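You operate a simulated robot arm through the tools that you are given. There is no shell and no other tool. Be economical: measure what you need, move in short steps, check, and stop when the job is done.

Carry out the task below with a simulated robot arm. There is one attempt and no reset: what you move stays moved.

TASK
Put the oil bottle on top of the purple pad.
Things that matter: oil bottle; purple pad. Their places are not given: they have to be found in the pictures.

It is judged by the outcome, as a careful person would: the job done as asked, and still so three seconds after it is handed in. It fails if anything else is knocked over, pushed out of place, dropped, spilled or broken.

THE ROBOT
A 7-joint arm with a two-finger parallel gripper, fixed in place. Base frame: the origin is at the foot of the arm, x ahead of it, y to its left, z up; the work surface is at about z = 0. Lengths are in mm, angles in rad, forces in N, time in s.
With the tool pointing down near the work surface it reaches from about 220 to 580 mm from the base axis. Its first joint turns from -1.152 to 1.152 rad. Payload 2.5 kg.
Tool frame: the origin (TCP) lies between the finger pads and is the grasp point; the fingertips stand 23 mm ahead of it; z points along the fingers, y is the line along which they close. The gripper opens to 94 mm. The fingers are 38 mm wide and 10 mm thick; the gripper's body (54 by 96 mm) begins 39 mm behind the TCP.
Orientation is that of the tool frame in the base frame, as a unit quaternion [x, y, z, w]. With the fingers straight down and closing along the base's y, the tool's x points along the base's -x, its y along +y and its z along -z.

THE INTERFACE
- The arm moves only by the tool move_arm. Its argument "rows" is a list of rows, each a list of 7 numbers: the gripper command, from -1 (fully open) to 1 (shut), values between in proportion, then the shift along the base's x, y, z in mm, then the turn, a rotation vector about the base's x, y, z in rad. In form: [[hand, dx, dy, dz, rx, ry, rz], ...]. A call has 1 to 10 rows; each row shifts and turns the commanded pose from where the row before left it. A row lasts 0.2 s, in which the tool goes at most 50 mm and 0.15 rad; a call with a longer step from one row to the next is refused whole, and so is a gripper value outside its range. A pose out of reach is approached as far as the arm can. The call stops where the force on the tool passes 40 N (or 10 N more than at its start, if that is more) or the arm is blocked; 0.2 s more then pass. The fingers move at their own pace (about 108 mm/s each) and stop on an object; they squeeze with about 44 N. The grip force told is the motor's: it shows also when the fingers shut on nothing. Time passes only in rows, and 0.2 s behind the last, so rows that do not move let the fingers close. It gives the time, the measured TCP pose, the force on the tool (base axes), the opening and the grip force at its end, in the units of the frame above (readings bear some noise).
- Cameras (640 x 400 px; columns grow to the right, rows downward): "scene" is fixed at [111.2, -401.9, 544.5]; the picture's right is [0.88, -0.47, 0.00], its down [-0.27, -0.50, -0.82] and it looks along [0.38, 0.73, -0.57] (base axes); focal length 303 px, centre (320, 200). "wrist" rides on the gripper at [-39, 0, -44] in the tool frame; the picture's right is [0.00, -1.00, 0.00], its down [0.97, 0.00, -0.24] and it looks along [0.24, 0.00, 0.97] (tool axes); focal length 218 px, centre (320, 200).
- get_image(camera): a new picture of that camera. No time passes.
- measure_at(camera, pixels): for up to 12 pixels [column, row] of the newest picture of that camera ("zoom" is the newest enlarged one), the place [x, y, z] in the base frame of the surface seen there, good to about 2 mm. No time passes.
- close_up(camera, box): a new picture of the part [left, top, right, bottom] of that camera's present view, enlarged. No time passes.
- finish_job(): hands the job in; it is judged then, once.

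Work in short steps. Measure before you move; look again where a grasp or a placing could have gone wrong, and mend it. You have 60 turns and 14 pictures in all, the two below and enlarged ones among them. Open the gripper and draw the arm clear of the work before you hand the job in, unless the task says otherwise; then end with one line.

The tools are called after "Call:" as name(argument=value, ...) on one line, values as JSON. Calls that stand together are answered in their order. move_arm: Moves the arm, as the interface text tells. Its arguments: {"type":"object","properties":{"rows":{"type":"array"}},"required":["rows"]} The other tools are called the same way: get_image (camera) takes a picture; measure_at (camera, pixels) gives the place of the surface under pixels of a picture; close_up (camera, box) takes an enlarged picture of a part of a camera's view; finish_job () hands the job in.

At the start:

```text
time_s: 0.0
ee_pos: [353.7, 78.8, 280.6]
tool_rot: [0.0, 1.0, 0.0, 0.0]
force: [0.9, -0.8, -0.3]
gripper_width: 94.0
grip_force: 0.0
```

scene: 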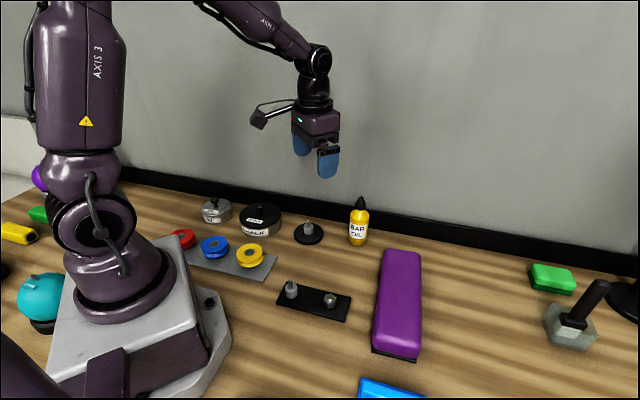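
wrist: 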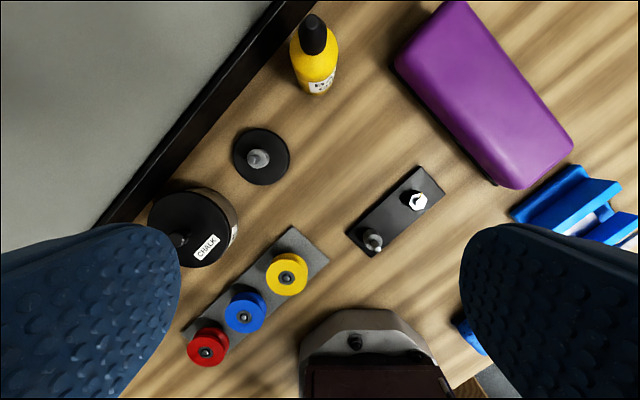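

The bottle shows at scene (358,225) and wrist (315,60); the purple pad at scene (400,300). I'll measure both.

Call:
measure_at(camera="scene", pixels=[[361, 199], [359, 213], [358, 232], [357, 243], [403, 252], [385, 254], [418, 256], [377, 340], [416, 350], [400, 300], [395, 352], [372, 348]])

Call:
measure_at(camera="wrist", pixels=[[312, 25], [316, 60], [320, 85], [300, 70], [335, 70], [455, 5], [400, 62], [500, 180], [568, 145], [485, 95], [340, 110]])

Call:
close_up(camera="scene", box=[300, 180, 460, 380])

```text
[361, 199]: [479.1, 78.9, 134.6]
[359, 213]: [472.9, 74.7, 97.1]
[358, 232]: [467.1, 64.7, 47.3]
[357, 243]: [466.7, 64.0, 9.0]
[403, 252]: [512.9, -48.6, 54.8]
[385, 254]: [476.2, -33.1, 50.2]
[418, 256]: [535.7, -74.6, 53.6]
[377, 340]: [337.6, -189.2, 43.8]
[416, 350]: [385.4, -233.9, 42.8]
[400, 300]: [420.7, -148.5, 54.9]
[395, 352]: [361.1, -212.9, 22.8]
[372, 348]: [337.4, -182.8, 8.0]
```

```text
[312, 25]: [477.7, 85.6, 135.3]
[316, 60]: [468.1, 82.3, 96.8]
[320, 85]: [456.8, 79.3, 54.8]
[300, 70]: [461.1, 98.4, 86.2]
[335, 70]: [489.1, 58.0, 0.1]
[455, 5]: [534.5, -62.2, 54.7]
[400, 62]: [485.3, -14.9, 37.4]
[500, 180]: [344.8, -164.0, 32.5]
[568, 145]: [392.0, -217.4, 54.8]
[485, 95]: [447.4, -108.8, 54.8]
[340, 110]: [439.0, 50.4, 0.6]
```

```text
2.00 times, centred on (380, 280) of scene
```

zoom: 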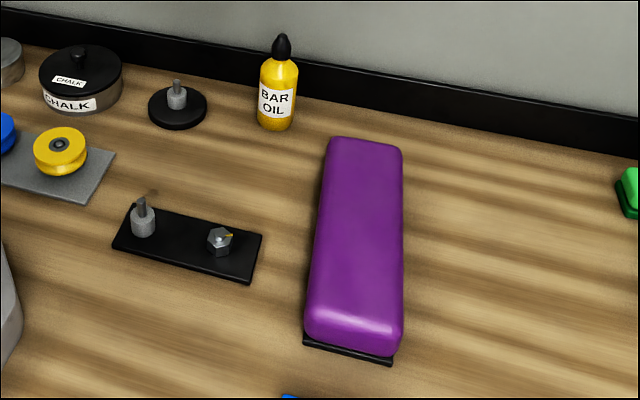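

The bottle's axis is near (476,82), radius about 20, top at about z 145, too tall for a straight-down body grasp. The pad top is flat at z 55. I'll measure the ledge and the neighbouring objects before choosing the approach.

Call:
measure_at(camera="scene", pixels=[[340, 215], [380, 222], [400, 228], [400, 238], [340, 223], [308, 224], [309, 243], [323, 236], [331, 294], [291, 283], [350, 297], [343, 318]])

Call:
measure_at(camera="wrist", pixels=[[262, 65], [270, 65], [245, 80], [256, 157], [288, 160], [262, 130], [312, 16], [302, 30], [324, 30], [240, 230], [180, 215], [316, 48]])

```text
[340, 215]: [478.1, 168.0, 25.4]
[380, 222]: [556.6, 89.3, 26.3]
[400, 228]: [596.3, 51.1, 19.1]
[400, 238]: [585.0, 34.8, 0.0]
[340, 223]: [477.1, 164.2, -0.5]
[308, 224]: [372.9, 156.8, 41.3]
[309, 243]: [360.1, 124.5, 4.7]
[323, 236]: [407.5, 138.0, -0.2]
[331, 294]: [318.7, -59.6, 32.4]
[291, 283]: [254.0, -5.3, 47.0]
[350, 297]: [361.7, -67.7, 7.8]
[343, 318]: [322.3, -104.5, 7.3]
```

```text
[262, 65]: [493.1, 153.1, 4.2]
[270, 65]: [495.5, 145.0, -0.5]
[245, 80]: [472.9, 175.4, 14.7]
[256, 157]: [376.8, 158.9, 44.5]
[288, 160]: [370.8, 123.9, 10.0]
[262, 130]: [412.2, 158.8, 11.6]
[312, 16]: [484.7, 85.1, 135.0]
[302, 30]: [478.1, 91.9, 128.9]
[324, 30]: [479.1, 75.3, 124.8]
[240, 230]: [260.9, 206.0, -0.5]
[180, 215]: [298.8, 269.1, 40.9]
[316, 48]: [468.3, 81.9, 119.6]
```

The ledge is about 60 mm behind the bottle and the post disc sits at (375,150). The scene view also shows a fixture on the gripper at (258,118). I'll measure that and zoom in on the bottle profile.

Call:
measure_at(camera="scene", pixels=[[258, 119], [252, 122], [265, 112], [262, 127], [280, 104], [303, 118], [327, 160], [325, 125], [249, 246]])

Call:
close_up(camera="scene", box=[326, 190, 390, 250])

```text
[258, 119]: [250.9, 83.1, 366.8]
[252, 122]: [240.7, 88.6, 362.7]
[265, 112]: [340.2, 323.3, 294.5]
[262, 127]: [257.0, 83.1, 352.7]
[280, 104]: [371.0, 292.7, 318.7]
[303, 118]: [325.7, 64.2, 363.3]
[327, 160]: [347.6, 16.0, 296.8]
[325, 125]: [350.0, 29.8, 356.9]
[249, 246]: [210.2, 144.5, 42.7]
```

```text
6.67 times, centred on (358, 220) of scene
```

zoom: 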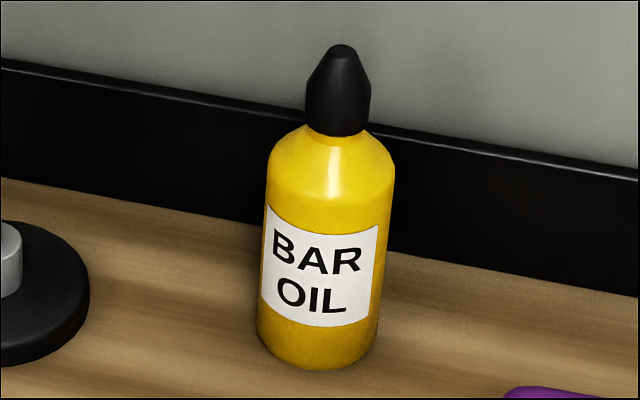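

Call:
measure_at(camera="zoom", pixels=[[328, 200], [335, 160], [338, 138], [338, 125], [338, 90], [340, 48], [325, 260], [315, 350], [310, 95], [368, 100], [270, 200], [390, 205]])

```text
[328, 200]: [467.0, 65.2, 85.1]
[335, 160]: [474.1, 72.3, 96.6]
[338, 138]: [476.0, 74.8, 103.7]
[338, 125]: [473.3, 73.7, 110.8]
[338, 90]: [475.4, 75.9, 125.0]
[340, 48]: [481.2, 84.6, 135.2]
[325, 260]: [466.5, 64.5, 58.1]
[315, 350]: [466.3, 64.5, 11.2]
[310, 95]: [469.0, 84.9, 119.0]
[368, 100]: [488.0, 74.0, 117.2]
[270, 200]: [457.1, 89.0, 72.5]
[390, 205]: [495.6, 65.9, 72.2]
```

The cap is a cylinder of about 21 mm diameter from z 104 to 121, with its top at 137. A vertical grasp on the cap with TCP z around 122 clears both the palm and the neighbours. I'll turn the tool 0.45 rad to keep the hand off the wall and move above the bottle.

Call:
move_arm(rows=[[-1, 25, 0, 0, 0, 0, 0.15], [-1, 35, 1, 0, 0, 0, 0.15], [-1, 35, 1, 0, 0, 0, 0.15], [-1, 30, 1, 0, 0, 0, 0], [-0.7, 0, 0, -30, 0, 0, 0], [-0.5, 0, 0, -30, 0, 0, 0], [-0.4, 0, 0, 0, 0, 0, 0]])

Call:
get_image(camera="scene")

Call:
get_image(camera="wrist")

```text
time_s: 1.6
ee_pos: [477.0, 81.6, 221.1]
tool_rot: [-0.223, 0.975, 0.001, 0.0]
force: [0.3, -0.1, -0.5]
gripper_width: 65.7
grip_force: 0.1
```

```text
9 pictures are left
```

scene: 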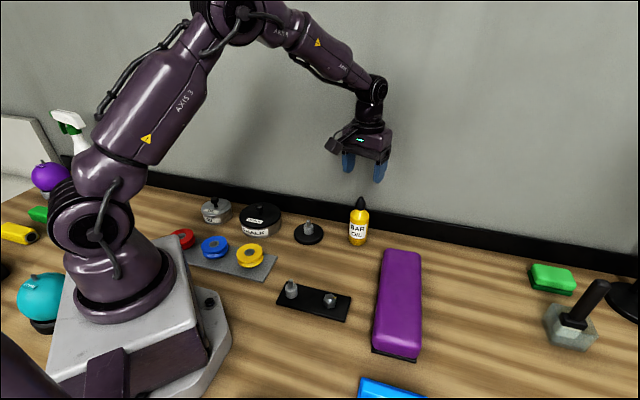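

```text
8 pictures are left
```

wrist: 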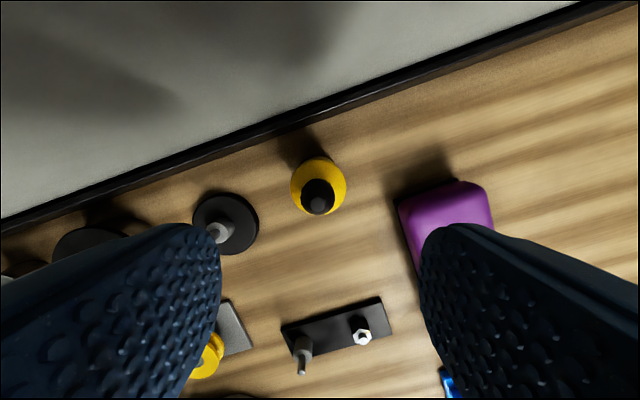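

The cap shows at wrist (318,198), centred between the fingers. I'll measure the cap from here for a better axis.

Call:
measure_at(camera="wrist", pixels=[[318, 205], [318, 190], [303, 197], [334, 197], [318, 213], [296, 180], [340, 180], [318, 163]])

```text
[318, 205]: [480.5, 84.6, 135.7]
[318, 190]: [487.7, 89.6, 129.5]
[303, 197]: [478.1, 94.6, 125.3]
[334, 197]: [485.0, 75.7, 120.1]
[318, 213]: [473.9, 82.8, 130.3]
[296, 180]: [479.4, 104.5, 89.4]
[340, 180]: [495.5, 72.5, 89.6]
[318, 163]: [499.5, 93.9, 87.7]
```

The axis comes out at about (481,85). I'll shift slightly and go down to z 122.

Call:
move_arm(rows=[[-0.4, 3, 3, -20, 0, 0, 0], [-0.4, 0, 0, -30, 0, 0, 0], [-0.4, 0, 0, -25, 0, 0, 0], [-0.4, 0, 0, -15, 0, 0, 0], [-0.4, 0, 0, -8, 0, 0, 0], [-0.4, 0, 0, 0, 0, 0, 0]])

Call:
close_up(camera="scene", box=[310, 140, 410, 250])

```text
time_s: 3.0
ee_pos: [480.1, 85.3, 122.4]
tool_rot: [-0.223, 0.975, 0.0, 0.0]
force: [0.6, 0.0, -1.2]
gripper_width: 65.9
grip_force: 0.0
```

```text
3.64 times, centred on (360, 195) of scene
```

zoom: 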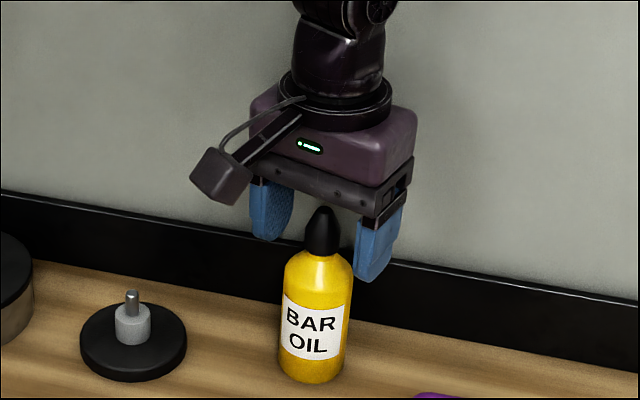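

The fingers straddle the cap evenly. I'll close the gripper.

Call:
move_arm(rows=[[0, 0, 0, 0, 0, 0, 0], [0.3, 0, 0, 0, 0, 0, 0], [0.6, 0, 0, 0, 0, 0, 0], [1, 0, 0, 0, 0, 0, 0], [1, 0, 0, 0, 0, 0, 0], [1, 0, 0, 0, 0, 0, 0]])

```text
time_s: 4.4
ee_pos: [479.8, 85.1, 122.7]
tool_rot: [-0.223, 0.975, 0.001, 0.0]
force: [0.9, 1.3, 0.6]
gripper_width: 18.2
grip_force: 44.4
```

The gripper is holding at 18 mm with 44 N. I'll lift gently and check.

Call:
move_arm(rows=[[1, 0, 0, 5, 0, 0, 0], [1, 0, 0, 15, 0, 0, 0], [1, 0, 0, 25, 0, 0, 0], [1, 0, 0, 30, 0, 0, 0], [1, 0, 0, 25, 0, 0, 0], [1, 0, 0, 0, 0, 0, 0]])

Call:
close_up(camera="scene", box=[310, 100, 430, 250])

```text
time_s: 5.8
ee_pos: [479.5, 85.1, 223.9]
tool_rot: [-0.224, 0.975, 0.0, 0.0]
force: [-0.1, 0.0, -1.1]
gripper_width: 18.2
grip_force: 44.1
```

```text
2.67 times, centred on (370, 175) of scene
```

zoom: 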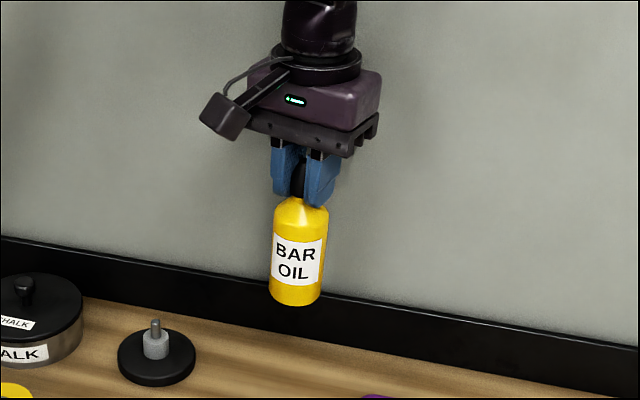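

The bottle hangs upright and its bottom is at z≈101. I'll carry it to the pad's centre at about (434,-133).

Call:
move_arm(rows=[[1, -3, -15, 0, 0, 0, 0], [1, -6, -30, 0, 0, 0, 0], [1, -8, -37, 0, 0, 0, 0], [1, -8, -37, 0, 0, 0, 0], [1, -8, -37, 0, 0, 0, 0], [1, -7, -32, 0, 0, 0, 0], [1, -4, -20, 0, 0, 0, 0], [1, -2, -10, 0, 0, 0, 0], [1, 0, 0, 0, 0, 0, 0]])

Call:
close_up(camera="scene", box=[320, 180, 480, 380])

```text
time_s: 7.8
ee_pos: [434.5, -133.0, 223.3]
tool_rot: [-0.224, 0.975, 0.0, 0.0]
force: [-0.1, -0.5, -1.6]
gripper_width: 18.2
grip_force: 43.9
```

```text
2.00 times, centred on (400, 280) of scene
```

zoom: 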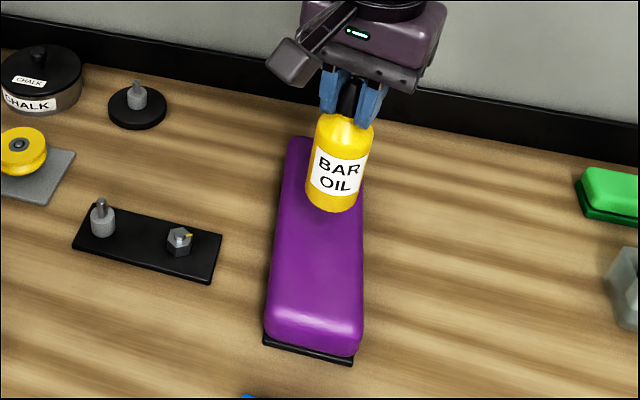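

I'll check the bottle's tilt and whether the pad top is level.

Call:
measure_at(camera="zoom", pixels=[[344, 140], [340, 165], [334, 205], [312, 160], [368, 170], [310, 260], [330, 230], [290, 250], [345, 260], [310, 290], [300, 200], [313, 225]])

```text
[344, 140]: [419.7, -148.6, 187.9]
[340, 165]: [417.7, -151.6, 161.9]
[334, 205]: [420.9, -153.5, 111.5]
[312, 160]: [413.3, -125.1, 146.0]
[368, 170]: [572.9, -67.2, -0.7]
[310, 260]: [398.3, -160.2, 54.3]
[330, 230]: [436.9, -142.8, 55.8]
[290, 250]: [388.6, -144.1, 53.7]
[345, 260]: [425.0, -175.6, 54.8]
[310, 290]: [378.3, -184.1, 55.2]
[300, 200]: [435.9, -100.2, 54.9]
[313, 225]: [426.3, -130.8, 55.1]
```

The bottle is close to upright and the pad is level at z≈55. I'll lower about 44 mm first, then go in small steps.

Call:
move_arm(rows=[[1, 0, 0, -18, 0, 0, 0], [1, 0, 0, -16, 0, 0, 0], [1, 0, 0, -7, 0, 0, 0], [1, 0, 0, -2, 0, 0, 0], [1, 0, 0, -1, 0, 0, 0], [1, 0, 0, 0, 0, 0, 0]])

```text
time_s: 9.2
ee_pos: [434.7, -132.6, 177.5]
tool_rot: [-0.223, 0.975, 0.0, 0.0]
force: [-0.2, 0.7, -1.7]
gripper_width: 18.5
grip_force: 44.3
```

Call:
move_arm(rows=[[1, 0, 0, -1, 0, 0, 0], [1, 0, 0, 0, 0, 0, 0]])

Call:
close_up(camera="scene", box=[350, 200, 430, 300])

```text
time_s: 9.8
ee_pos: [434.0, -134.4, 177.8]
tool_rot: [-0.223, 0.975, 0.0, -0.001]
force: [-2.9, 0.5, 7.4]
gripper_width: 18.2
grip_force: 44.5
```

```text
4.00 times, centred on (390, 250) of scene
```

zoom: 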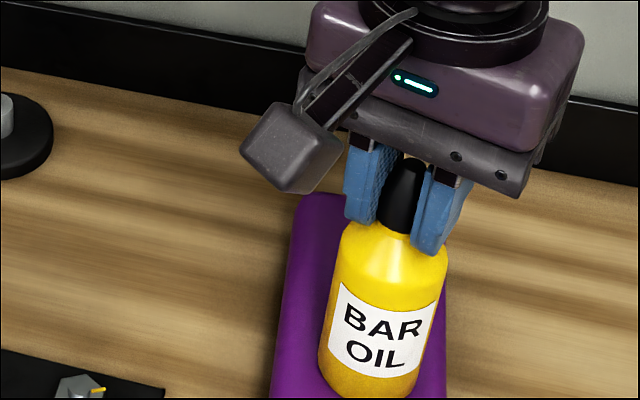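

The upward force has risen to 7 N, so the bottle is resting on the pad. I'll release gradually.

Call:
move_arm(rows=[[0.6, 0, 0, 0, 0, 0, 0], [0.5, 0, 0, 0, 0, 0, 0], [0.3, 0, 0, 0, 0, 0, 0], [-0.2, 0, 0, 0, 0, 0, 0], [-0.4, 0, 0, 0, 0, 0, 0], [-0.4, 0, 0, 0, 0, 0, 0]])

Call:
close_up(camera="scene", box=[320, 180, 480, 380])

```text
time_s: 11.2
ee_pos: [433.9, -133.9, 178.2]
tool_rot: [-0.222, 0.975, 0.0, 0.0]
force: [0.3, 0.6, -0.1]
gripper_width: 65.7
grip_force: 0.0
```

```text
2.00 times, centred on (400, 280) of scene
```

zoom: 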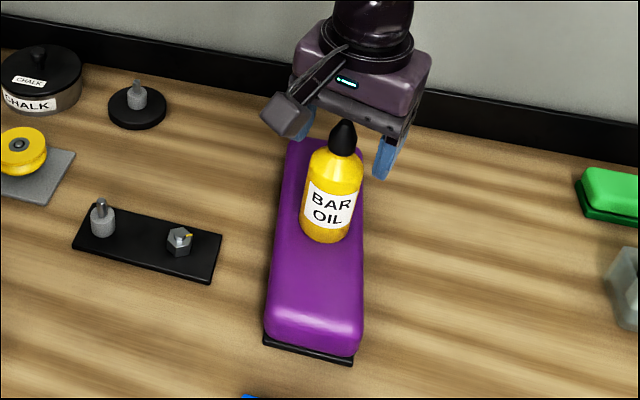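

The bottle stands free on the pad. I'll raise the arm straight up and open the gripper.

Call:
move_arm(rows=[[-0.4, 0, 0, 15, 0, 0, 0], [-0.4, 0, 0, 35, 0, 0, 0], [-0.6, 0, 0, 40, 0, 0, 0], [-1, -20, 20, 30, 0, 0, 0], [-1, -30, 30, 10, 0, 0, 0], [-1, -30, 30, 0, 0, 0, 0], [-1, 0, 0, 0, 0, 0, 0], [-1, 0, 0, 0, 0, 0, 0]])

Call:
get_image(camera="scene")

```text
time_s: 13.0
ee_pos: [354.3, -51.0, 308.0]
tool_rot: [-0.224, 0.975, 0.0, 0.001]
force: [0.0, -0.5, 0.0]
gripper_width: 94.0
grip_force: 0.1
```

```text
2 pictures are left
```

scene: 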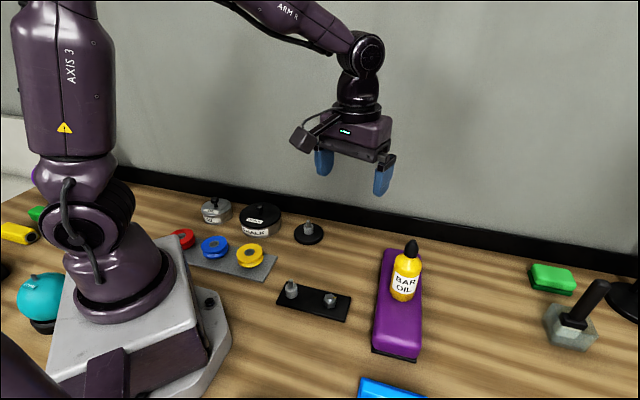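

The bottle stands upright on the purple pad at scene (405,275). Everything else is where it was and the arm is clear, so I'll hand the job in.

Call:
finish_job()

```text
The job is handed in.
```

The oil bottle is standing upright on the purple pad, nothing else was moved, and the job is handed in with the gripper open and the arm clear.
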